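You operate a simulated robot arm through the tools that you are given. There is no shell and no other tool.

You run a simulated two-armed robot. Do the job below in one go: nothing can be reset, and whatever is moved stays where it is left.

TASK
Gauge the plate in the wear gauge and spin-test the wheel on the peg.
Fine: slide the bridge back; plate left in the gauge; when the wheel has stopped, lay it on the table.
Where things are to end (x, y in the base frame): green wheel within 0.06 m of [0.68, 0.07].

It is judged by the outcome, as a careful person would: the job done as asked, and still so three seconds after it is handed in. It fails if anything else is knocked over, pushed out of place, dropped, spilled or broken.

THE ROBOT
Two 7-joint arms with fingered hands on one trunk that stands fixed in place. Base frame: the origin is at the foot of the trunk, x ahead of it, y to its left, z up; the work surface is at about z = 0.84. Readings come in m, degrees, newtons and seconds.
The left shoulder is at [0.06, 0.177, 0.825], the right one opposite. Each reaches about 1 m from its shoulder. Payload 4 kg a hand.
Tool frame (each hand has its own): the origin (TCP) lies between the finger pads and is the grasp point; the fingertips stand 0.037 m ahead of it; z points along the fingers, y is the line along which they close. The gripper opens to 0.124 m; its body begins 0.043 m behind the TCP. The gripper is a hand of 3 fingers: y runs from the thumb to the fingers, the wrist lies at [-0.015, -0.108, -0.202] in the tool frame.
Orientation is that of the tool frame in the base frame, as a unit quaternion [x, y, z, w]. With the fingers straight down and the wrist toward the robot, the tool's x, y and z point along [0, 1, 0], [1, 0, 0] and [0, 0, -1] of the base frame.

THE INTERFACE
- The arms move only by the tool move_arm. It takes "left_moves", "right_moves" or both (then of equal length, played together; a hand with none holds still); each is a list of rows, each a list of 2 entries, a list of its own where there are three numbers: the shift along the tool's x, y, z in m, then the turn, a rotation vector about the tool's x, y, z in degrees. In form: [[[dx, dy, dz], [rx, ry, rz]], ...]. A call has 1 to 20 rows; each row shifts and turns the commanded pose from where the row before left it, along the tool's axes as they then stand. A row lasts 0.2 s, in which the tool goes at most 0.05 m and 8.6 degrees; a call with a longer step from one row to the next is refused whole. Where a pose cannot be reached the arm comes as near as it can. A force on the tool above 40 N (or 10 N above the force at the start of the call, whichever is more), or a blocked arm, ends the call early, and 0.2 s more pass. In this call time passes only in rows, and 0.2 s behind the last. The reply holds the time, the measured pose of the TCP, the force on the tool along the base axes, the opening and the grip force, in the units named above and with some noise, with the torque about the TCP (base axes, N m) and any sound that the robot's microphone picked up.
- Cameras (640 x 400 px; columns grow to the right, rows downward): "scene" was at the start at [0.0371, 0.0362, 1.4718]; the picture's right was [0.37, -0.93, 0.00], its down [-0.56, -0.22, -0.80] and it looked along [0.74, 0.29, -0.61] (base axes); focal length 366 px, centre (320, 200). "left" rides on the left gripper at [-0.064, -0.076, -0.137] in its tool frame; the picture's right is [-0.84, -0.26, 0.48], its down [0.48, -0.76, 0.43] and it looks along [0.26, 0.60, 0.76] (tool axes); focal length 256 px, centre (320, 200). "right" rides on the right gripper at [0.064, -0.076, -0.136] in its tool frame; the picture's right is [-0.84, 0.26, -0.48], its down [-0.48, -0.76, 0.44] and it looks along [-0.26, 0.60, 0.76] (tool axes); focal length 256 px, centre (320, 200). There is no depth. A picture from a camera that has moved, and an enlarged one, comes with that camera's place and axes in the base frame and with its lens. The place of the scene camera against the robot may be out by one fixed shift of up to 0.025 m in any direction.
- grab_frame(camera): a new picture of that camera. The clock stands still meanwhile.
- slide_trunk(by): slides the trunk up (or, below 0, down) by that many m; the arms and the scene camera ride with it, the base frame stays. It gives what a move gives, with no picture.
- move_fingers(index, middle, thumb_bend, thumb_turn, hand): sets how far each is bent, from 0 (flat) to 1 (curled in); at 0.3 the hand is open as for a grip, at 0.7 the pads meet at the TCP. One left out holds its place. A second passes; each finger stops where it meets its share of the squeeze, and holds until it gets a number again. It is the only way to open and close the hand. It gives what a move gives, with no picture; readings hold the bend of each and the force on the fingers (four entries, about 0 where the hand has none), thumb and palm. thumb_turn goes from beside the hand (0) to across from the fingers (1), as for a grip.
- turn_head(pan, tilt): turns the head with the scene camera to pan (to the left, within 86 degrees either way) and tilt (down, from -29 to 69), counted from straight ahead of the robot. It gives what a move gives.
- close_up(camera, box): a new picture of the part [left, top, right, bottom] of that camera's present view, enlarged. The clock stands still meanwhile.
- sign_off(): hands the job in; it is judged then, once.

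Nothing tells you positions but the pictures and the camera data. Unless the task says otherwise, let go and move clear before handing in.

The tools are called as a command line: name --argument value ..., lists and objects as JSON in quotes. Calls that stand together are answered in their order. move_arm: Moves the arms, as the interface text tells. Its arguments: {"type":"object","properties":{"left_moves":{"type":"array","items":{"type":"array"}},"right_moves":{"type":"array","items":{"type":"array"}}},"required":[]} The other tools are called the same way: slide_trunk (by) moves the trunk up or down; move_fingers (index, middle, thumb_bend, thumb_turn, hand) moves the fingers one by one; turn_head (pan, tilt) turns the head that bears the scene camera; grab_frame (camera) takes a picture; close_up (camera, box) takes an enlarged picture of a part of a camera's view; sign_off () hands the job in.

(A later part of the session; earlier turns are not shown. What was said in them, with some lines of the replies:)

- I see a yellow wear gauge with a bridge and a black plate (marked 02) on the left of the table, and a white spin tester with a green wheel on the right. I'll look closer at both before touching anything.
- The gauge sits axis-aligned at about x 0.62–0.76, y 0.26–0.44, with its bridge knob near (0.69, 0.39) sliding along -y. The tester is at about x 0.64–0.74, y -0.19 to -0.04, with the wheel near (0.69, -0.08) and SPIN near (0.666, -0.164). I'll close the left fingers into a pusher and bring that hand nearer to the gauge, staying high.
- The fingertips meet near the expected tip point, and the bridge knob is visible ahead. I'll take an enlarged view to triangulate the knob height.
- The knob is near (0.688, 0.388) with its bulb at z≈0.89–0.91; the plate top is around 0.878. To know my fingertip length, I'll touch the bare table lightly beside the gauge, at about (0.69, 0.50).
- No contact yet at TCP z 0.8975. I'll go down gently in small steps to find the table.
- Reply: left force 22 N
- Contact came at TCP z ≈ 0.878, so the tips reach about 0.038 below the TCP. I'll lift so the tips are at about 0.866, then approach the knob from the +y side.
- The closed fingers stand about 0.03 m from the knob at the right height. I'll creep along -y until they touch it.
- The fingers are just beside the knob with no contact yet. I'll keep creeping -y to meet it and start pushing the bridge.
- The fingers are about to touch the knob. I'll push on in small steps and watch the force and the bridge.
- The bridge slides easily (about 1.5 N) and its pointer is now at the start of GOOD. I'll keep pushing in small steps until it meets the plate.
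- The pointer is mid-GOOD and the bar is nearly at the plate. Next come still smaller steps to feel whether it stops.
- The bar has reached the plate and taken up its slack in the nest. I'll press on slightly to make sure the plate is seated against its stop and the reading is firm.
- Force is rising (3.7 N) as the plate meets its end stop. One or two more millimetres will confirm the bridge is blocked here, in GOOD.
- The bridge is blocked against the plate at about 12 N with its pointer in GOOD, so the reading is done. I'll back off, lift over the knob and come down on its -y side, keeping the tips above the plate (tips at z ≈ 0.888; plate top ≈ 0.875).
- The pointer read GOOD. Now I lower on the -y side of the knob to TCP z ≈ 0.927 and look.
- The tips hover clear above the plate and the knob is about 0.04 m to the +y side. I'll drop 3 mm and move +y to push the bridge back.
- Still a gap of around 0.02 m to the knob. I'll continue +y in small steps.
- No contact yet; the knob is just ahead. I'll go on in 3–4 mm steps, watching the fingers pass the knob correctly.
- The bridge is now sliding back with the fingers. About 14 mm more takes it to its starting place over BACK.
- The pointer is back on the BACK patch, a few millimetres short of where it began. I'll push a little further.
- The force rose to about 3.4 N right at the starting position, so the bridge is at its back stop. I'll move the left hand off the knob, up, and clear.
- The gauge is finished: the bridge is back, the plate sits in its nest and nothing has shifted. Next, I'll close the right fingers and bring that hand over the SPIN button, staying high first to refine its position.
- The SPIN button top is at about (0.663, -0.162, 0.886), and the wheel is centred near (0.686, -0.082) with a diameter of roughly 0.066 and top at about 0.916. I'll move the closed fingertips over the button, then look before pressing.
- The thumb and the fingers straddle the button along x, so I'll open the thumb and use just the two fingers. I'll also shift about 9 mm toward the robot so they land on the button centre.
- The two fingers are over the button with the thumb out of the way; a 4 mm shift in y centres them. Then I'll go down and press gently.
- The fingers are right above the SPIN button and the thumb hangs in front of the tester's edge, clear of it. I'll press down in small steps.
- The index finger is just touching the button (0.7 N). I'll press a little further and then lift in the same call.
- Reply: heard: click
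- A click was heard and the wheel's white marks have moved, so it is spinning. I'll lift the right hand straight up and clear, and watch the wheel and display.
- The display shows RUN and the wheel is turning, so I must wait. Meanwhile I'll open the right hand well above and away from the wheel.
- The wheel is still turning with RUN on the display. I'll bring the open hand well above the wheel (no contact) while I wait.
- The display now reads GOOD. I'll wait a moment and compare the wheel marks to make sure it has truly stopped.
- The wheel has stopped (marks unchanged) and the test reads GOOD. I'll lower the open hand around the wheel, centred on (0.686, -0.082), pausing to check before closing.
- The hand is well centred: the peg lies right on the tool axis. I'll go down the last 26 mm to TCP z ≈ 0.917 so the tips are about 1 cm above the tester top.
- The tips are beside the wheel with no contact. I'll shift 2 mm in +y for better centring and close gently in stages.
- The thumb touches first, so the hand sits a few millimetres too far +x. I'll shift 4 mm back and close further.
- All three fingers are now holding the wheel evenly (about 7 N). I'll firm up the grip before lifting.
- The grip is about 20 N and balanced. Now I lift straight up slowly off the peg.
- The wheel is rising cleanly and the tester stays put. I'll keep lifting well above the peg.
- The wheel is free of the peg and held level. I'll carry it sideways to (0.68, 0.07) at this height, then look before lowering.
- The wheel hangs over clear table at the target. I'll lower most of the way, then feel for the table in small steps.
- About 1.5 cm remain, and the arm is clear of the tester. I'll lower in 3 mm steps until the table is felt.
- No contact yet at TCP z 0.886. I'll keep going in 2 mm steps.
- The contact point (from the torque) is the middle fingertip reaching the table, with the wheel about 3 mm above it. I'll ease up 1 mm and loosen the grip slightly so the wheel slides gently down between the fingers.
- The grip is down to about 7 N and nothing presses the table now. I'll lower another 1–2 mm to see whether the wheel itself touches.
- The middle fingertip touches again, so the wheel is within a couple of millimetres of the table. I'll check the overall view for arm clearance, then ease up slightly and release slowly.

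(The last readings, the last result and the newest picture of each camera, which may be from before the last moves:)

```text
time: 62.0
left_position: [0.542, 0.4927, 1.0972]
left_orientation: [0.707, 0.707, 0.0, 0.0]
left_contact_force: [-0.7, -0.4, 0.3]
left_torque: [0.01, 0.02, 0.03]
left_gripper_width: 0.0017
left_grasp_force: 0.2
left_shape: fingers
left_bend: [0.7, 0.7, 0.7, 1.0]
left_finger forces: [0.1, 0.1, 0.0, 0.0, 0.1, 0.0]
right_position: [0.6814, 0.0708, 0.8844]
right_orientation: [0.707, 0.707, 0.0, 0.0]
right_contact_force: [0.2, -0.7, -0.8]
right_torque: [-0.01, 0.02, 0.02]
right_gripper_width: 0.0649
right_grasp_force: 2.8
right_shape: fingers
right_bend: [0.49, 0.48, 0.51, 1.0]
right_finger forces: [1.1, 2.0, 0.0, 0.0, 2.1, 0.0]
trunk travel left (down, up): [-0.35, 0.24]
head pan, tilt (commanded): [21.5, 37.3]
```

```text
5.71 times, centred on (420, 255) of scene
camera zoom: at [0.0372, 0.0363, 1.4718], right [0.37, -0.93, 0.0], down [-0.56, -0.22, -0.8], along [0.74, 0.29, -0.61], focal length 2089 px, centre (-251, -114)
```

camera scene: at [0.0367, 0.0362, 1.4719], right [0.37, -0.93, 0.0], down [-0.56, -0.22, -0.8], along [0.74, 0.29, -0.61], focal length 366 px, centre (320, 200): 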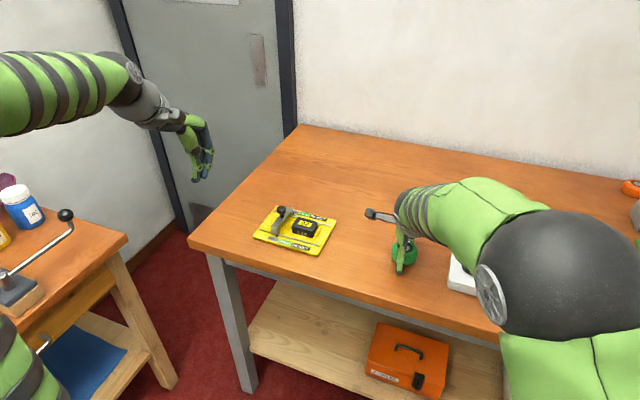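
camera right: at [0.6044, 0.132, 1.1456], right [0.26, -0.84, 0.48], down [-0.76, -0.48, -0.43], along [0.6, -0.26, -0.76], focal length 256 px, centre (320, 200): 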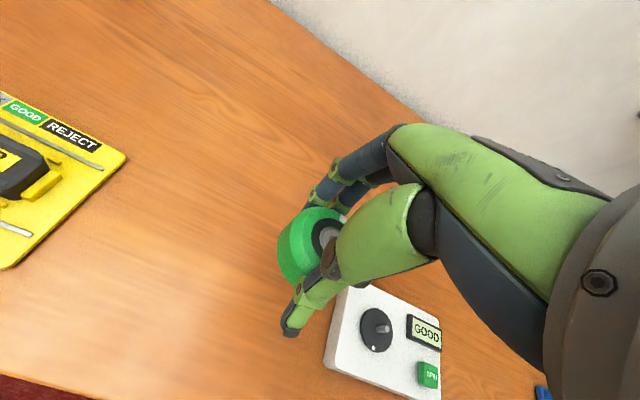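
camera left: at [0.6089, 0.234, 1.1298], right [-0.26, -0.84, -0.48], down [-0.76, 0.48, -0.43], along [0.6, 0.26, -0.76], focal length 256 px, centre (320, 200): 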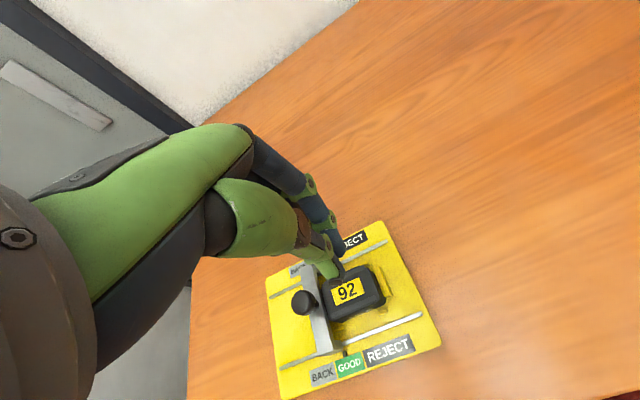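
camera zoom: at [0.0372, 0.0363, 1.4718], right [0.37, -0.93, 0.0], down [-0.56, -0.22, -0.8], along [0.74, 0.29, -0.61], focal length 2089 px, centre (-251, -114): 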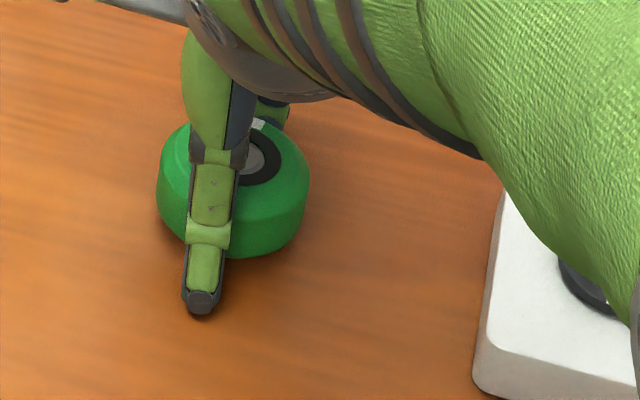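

The grip is nearly nil now and the wheel looks upright at the table. I'll ease a little more and then open fully.

move_fingers --hand "right" --index 0.485 --middle 0.48 --thumb_bend 0.505

close_up --camera "scene" --box '[370, 220, 470, 290]'

move_fingers --hand "right" --index 0.45 --middle 0.45 --thumb_bend 0.47

close_up --camera "scene" --box '[370, 220, 470, 290]'

close_up --camera "right" --box '[220, 150, 420, 350]'

```text
time: 63.0
left_position: [0.5408, 0.4935, 1.0973]
left_orientation: [0.707, 0.707, 0.0, 0.001]
left_contact_force: [-0.2, 0.2, 0.3]
left_torque: [-0.01, -0.01, 0.01]
left_gripper_width: 0.0018
left_grasp_force: 0.1
left_shape: fingers
left_bend: [0.7, 0.7, 0.7, 1.0]
left_finger forces: [0.1, 0.0, 0.0, 0.1, 0.1, 0.0]
right_position: [0.6809, 0.0719, 0.8843]
right_orientation: [0.707, 0.707, 0.001, 0.0]
right_contact_force: [-0.3, 0.1, -0.9]
right_torque: [0.02, -0.02, -0.01]
right_gripper_width: 0.0663
right_grasp_force: 1.1
right_shape: fingers
right_bend: [0.48, 0.48, 0.5, 1.0]
right_finger forces: [0.4, 1.1, 0.1, 0.0, 0.8, 0.1]
trunk travel left (down, up): [-0.35, 0.24]
head pan, tilt (commanded): [21.5, 37.3]
```

```text
5.71 times, centred on (420, 255) of scene
camera zoom: at [0.0372, 0.0363, 1.4718], right [0.37, -0.93, 0.0], down [-0.56, -0.22, -0.8], along [0.74, 0.29, -0.61], focal length 2089 px, centre (-251, -114)
```

zoom: 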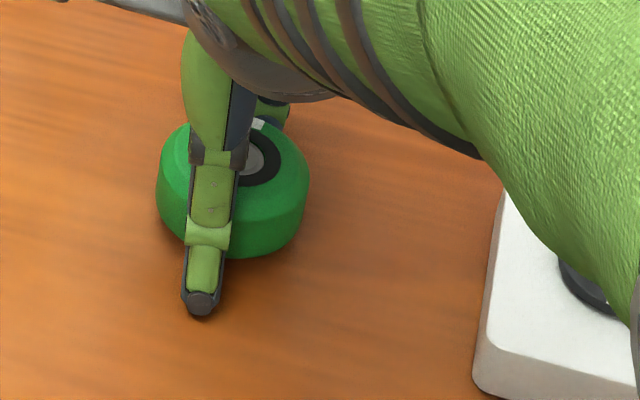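

```text
time: 64.0
left_position: [0.5401, 0.4924, 1.0968]
left_orientation: [0.707, 0.707, 0.0, 0.0]
left_contact_force: [0.3, -0.7, 0.5]
left_torque: [0.03, -0.04, 0.01]
left_gripper_width: 0.0017
left_grasp_force: 0.1
left_shape: fingers
left_bend: [0.7, 0.7, 0.7, 1.0]
left_finger forces: [0.0, 0.0, 0.0, 0.1, 0.0, 0.1]
right_position: [0.6815, 0.0718, 0.8839]
right_orientation: [0.708, 0.706, 0.001, 0.0]
right_contact_force: [0.7, 0.2, -0.6]
right_torque: [-0.01, 0.01, 0.01]
right_gripper_width: 0.0745
right_grasp_force: 0.3
right_shape: fingers
right_bend: [0.45, 0.45, 0.47, 1.0]
right_finger forces: [0.0, 0.3, 0.1, 0.1, 0.1, 0.1]
trunk travel left (down, up): [-0.35, 0.24]
head pan, tilt (commanded): [21.5, 37.3]
```

```text
5.71 times, centred on (420, 255) of scene
camera zoom: at [0.0371, 0.0363, 1.4718], right [0.37, -0.93, 0.0], down [-0.56, -0.22, -0.8], along [0.74, 0.29, -0.61], focal length 2089 px, centre (-251, -114)
```

zoom: 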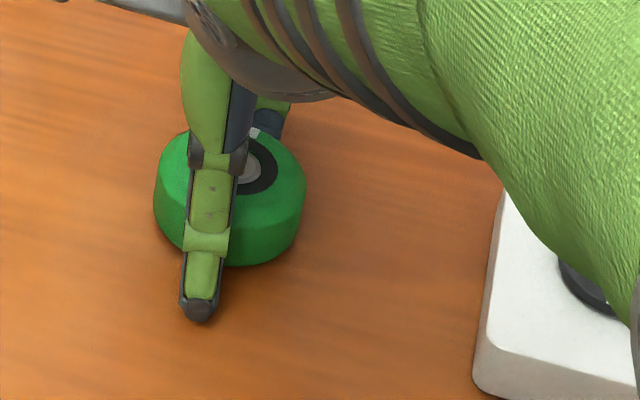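

```text
2.00 times, centred on (320, 250) of right
camera zoom: at [0.6044, 0.1352, 1.0195], right [0.26, -0.84, 0.48], down [-0.76, -0.48, -0.44], along [0.6, -0.26, -0.76], focal length 512 px, centre (320, 100)
```

zoom: 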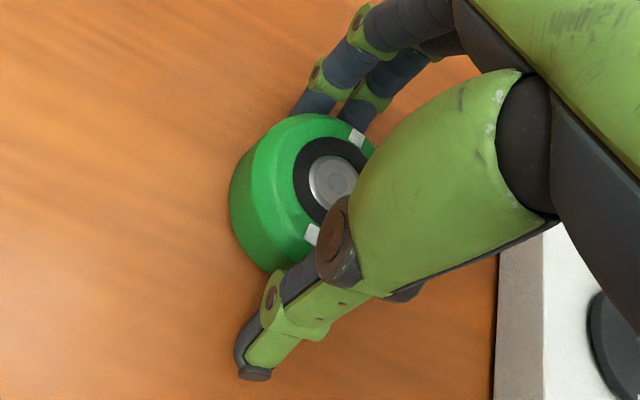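

The wheel has settled flat on the table and is released. I'll open wider, then lift the hand straight up.

move_fingers --hand "right" --index 0.36 --middle 0.36 --thumb_bend 0.36

move_arm --right_moves '[[[0, 0, -0.01], [0, 0, 0]], [[0, 0, -0.02], [0, 0, 0]], [[0, 0, -0.03], [0, 0, 0]], [[0, 0, -0.04], [0, 0, 0]], [[0, 0, -0.04], [0, 0, 0]], [[0, 0, -0.04], [0, 0, 0]], [[0, 0, -0.03], [0, 0, 0]], [[0, 0, 0], [0, 0, 0]]]'

grab_frame --camera "right"

grab_frame --camera "scene"

```text
time: 65.0
left_position: [0.5403, 0.4927, 1.097]
left_orientation: [0.707, 0.707, 0.001, 0.0]
left_contact_force: [0.1, 0.0, 0.6]
left_torque: [0.04, 0.0, -0.01]
left_gripper_width: 0.002
left_grasp_force: 0.1
left_shape: fingers
left_bend: [0.7, 0.7, 0.7, 1.0]
left_finger forces: [0.1, 0.0, 0.0, 0.0, 0.1, 0.1]
right_position: [0.6814, 0.0709, 0.8835]
right_orientation: [0.707, 0.707, 0.001, 0.001]
right_contact_force: [-0.5, 1.0, -0.1]
right_torque: [0.03, 0.01, 0.0]
right_gripper_width: 0.1051
right_grasp_force: 0.1
right_shape: fingers
right_bend: [0.36, 0.36, 0.36, 0.98]
right_finger forces: [0.0, 0.1, 0.0, 0.0, 0.0, 0.0]
trunk travel left (down, up): [-0.35, 0.24]
head pan, tilt (commanded): [21.5, 37.3]
```

```text
time: 66.8
left_position: [0.5405, 0.4914, 1.0974]
left_orientation: [0.708, 0.707, 0.0, 0.0]
left_contact_force: [0.7, 0.7, 1.0]
left_torque: [-0.02, -0.01, -0.02]
left_gripper_width: 0.0019
left_grasp_force: 0.0
left_shape: fingers
left_bend: [0.7, 0.7, 0.7, 1.0]
left_finger forces: [0.1, 0.0, 0.1, 0.0, 0.0, 0.0]
right_position: [0.6803, 0.0719, 1.0942]
right_orientation: [0.707, 0.707, 0.0, 0.0]
right_contact_force: [-0.1, -0.1, 0.0]
right_torque: [0.01, 0.01, 0.02]
right_gripper_width: 0.1054
right_grasp_force: 0.0
right_shape: fingers
right_bend: [0.36, 0.36, 0.36, 0.98]
right_finger forces: [0.0, 0.0, 0.0, 0.1, 0.0, 0.0]
trunk travel left (down, up): [-0.35, 0.24]
head pan, tilt (commanded): [21.5, 37.3]
```

```text
taken
camera right: at [0.6046, 0.135, 1.2306], right [0.26, -0.84, 0.48], down [-0.76, -0.48, -0.44], along [0.6, -0.26, -0.76], focal length 256 px, centre (320, 200)
```

right: 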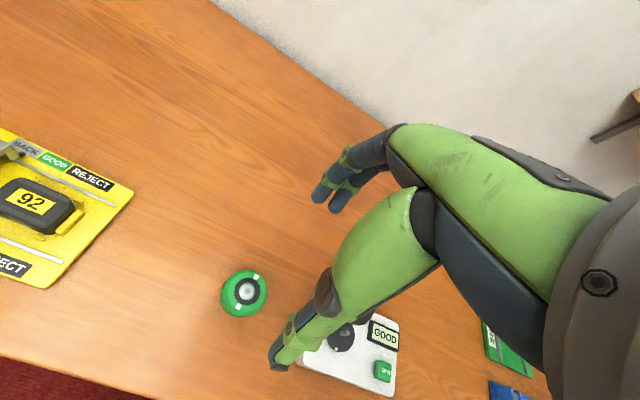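

```text
taken
camera scene: at [0.0371, 0.0362, 1.4718], right [0.37, -0.93, 0.0], down [-0.56, -0.22, -0.8], along [0.74, 0.29, -0.61], focal length 366 px, centre (320, 200)
```

scene: 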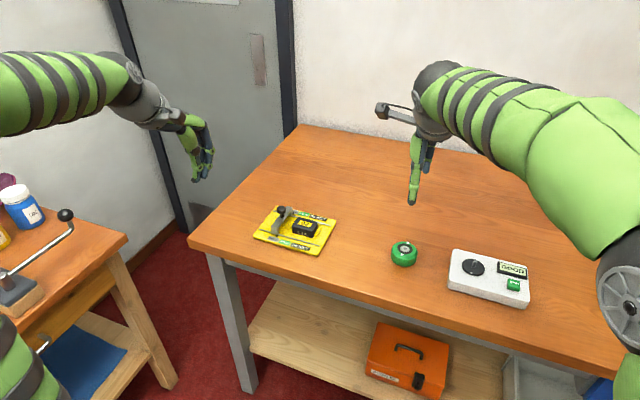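

The wheel lies flat at about (0.686, 0.072), well within tolerance; the gauge and tester are undisturbed. I'll withdraw the right hand and do a last check.

move_arm --right_moves '[[[-0.02, -0.02, -0.02], [0, 0, 0]], [[-0.03, -0.025, -0.01], [0, 0, 0]], [[-0.03, -0.025, -0.01], [0, 0, 0]], [[-0.03, -0.025, 0], [0, 0, 0]], [[-0.03, -0.025, 0], [0, 0, 0]], [[-0.015, -0.005, 0], [0, 0, 0]], [[0, 0, 0], [0, 0, 0]]]'

close_up --camera "scene" --box '[360, 200, 560, 325]'

close_up --camera "scene" --box '[240, 180, 350, 260]'

grab_frame --camera "right"

```text
time: 68.4
left_position: [0.541, 0.4919, 1.0969]
left_orientation: [0.707, 0.707, 0.0, 0.001]
left_contact_force: [0.0, -0.5, -0.1]
left_torque: [0.02, 0.02, -0.04]
left_gripper_width: 0.0019
left_grasp_force: 0.0
left_shape: fingers
left_bend: [0.7, 0.7, 0.7, 1.0]
left_finger forces: [0.0, 0.1, 0.1, 0.0, 0.0, 0.0]
right_position: [0.5554, -0.0826, 1.1338]
right_orientation: [0.707, 0.707, 0.0, -0.001]
right_contact_force: [1.1, 0.2, -0.2]
right_torque: [0.01, -0.01, -0.01]
right_gripper_width: 0.1052
right_grasp_force: 0.1
right_shape: fingers
right_bend: [0.36, 0.36, 0.36, 0.98]
right_finger forces: [0.1, 0.1, 0.0, 0.1, 0.0, 0.1]
trunk travel left (down, up): [-0.35, 0.24]
head pan, tilt (commanded): [21.5, 37.3]
```

```text
3.20 times, centred on (460, 262) of scene
camera zoom: at [0.0372, 0.0363, 1.4718], right [0.37, -0.93, 0.0], down [-0.56, -0.22, -0.8], along [0.74, 0.29, -0.61], focal length 1170 px, centre (-128, 0)
```

zoom: 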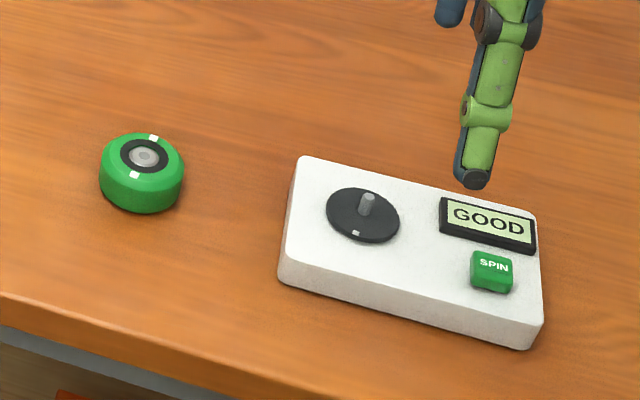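

```text
5.00 times, centred on (295, 220) of scene
camera zoom: at [0.0372, 0.0363, 1.4718], right [0.37, -0.93, 0.0], down [-0.56, -0.22, -0.8], along [0.74, 0.29, -0.61], focal length 1828 px, centre (445, 100)
```

zoom: 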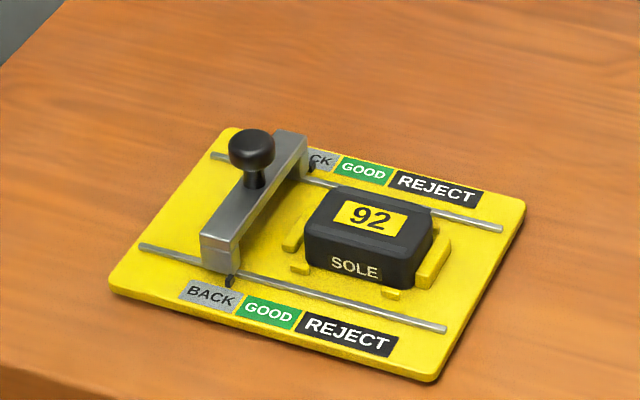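

```text
taken
camera right: at [0.479, -0.0186, 1.2695], right [0.26, -0.84, 0.48], down [-0.76, -0.48, -0.43], along [0.6, -0.26, -0.76], focal length 256 px, centre (320, 200)
```

right: 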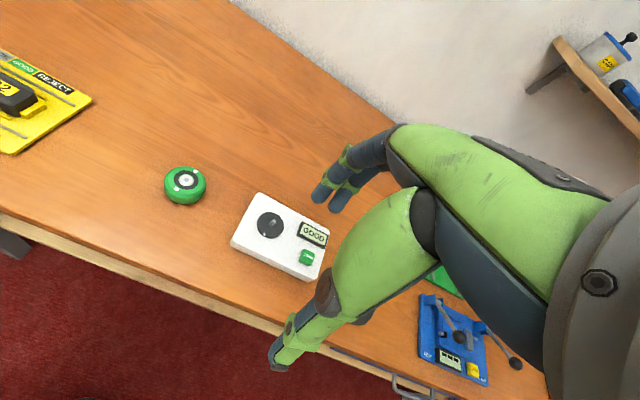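

The plate gauged GOOD and is still in the gauge with the bridge slid back. The wheel tested GOOD and now lies flat on the table near (0.686, 0.072). Both hands are clear and nothing else has moved, so I'm handing the job in.

sign_off

```text
The job is handed in.
```

Both parts passed, and the job is handed in.

- **Plate:** the bridge stopped against it with the pointer in GOOD. I slid the bridge back to its starting place over BACK and left the plate in the gauge.
- **Wheel:** the spin test read GOOD. After it stopped, I took it off the peg and laid it flat on the table at about (0.686, 0.072), well within 0.06 m of the target. It settled the last 2–3 mm as I loosened the grip, because a fingertip reached the table before the wheel did.

In the last pictures, the gauge and tester hadn't moved, nothing else looked disturbed, and both hands were clear.
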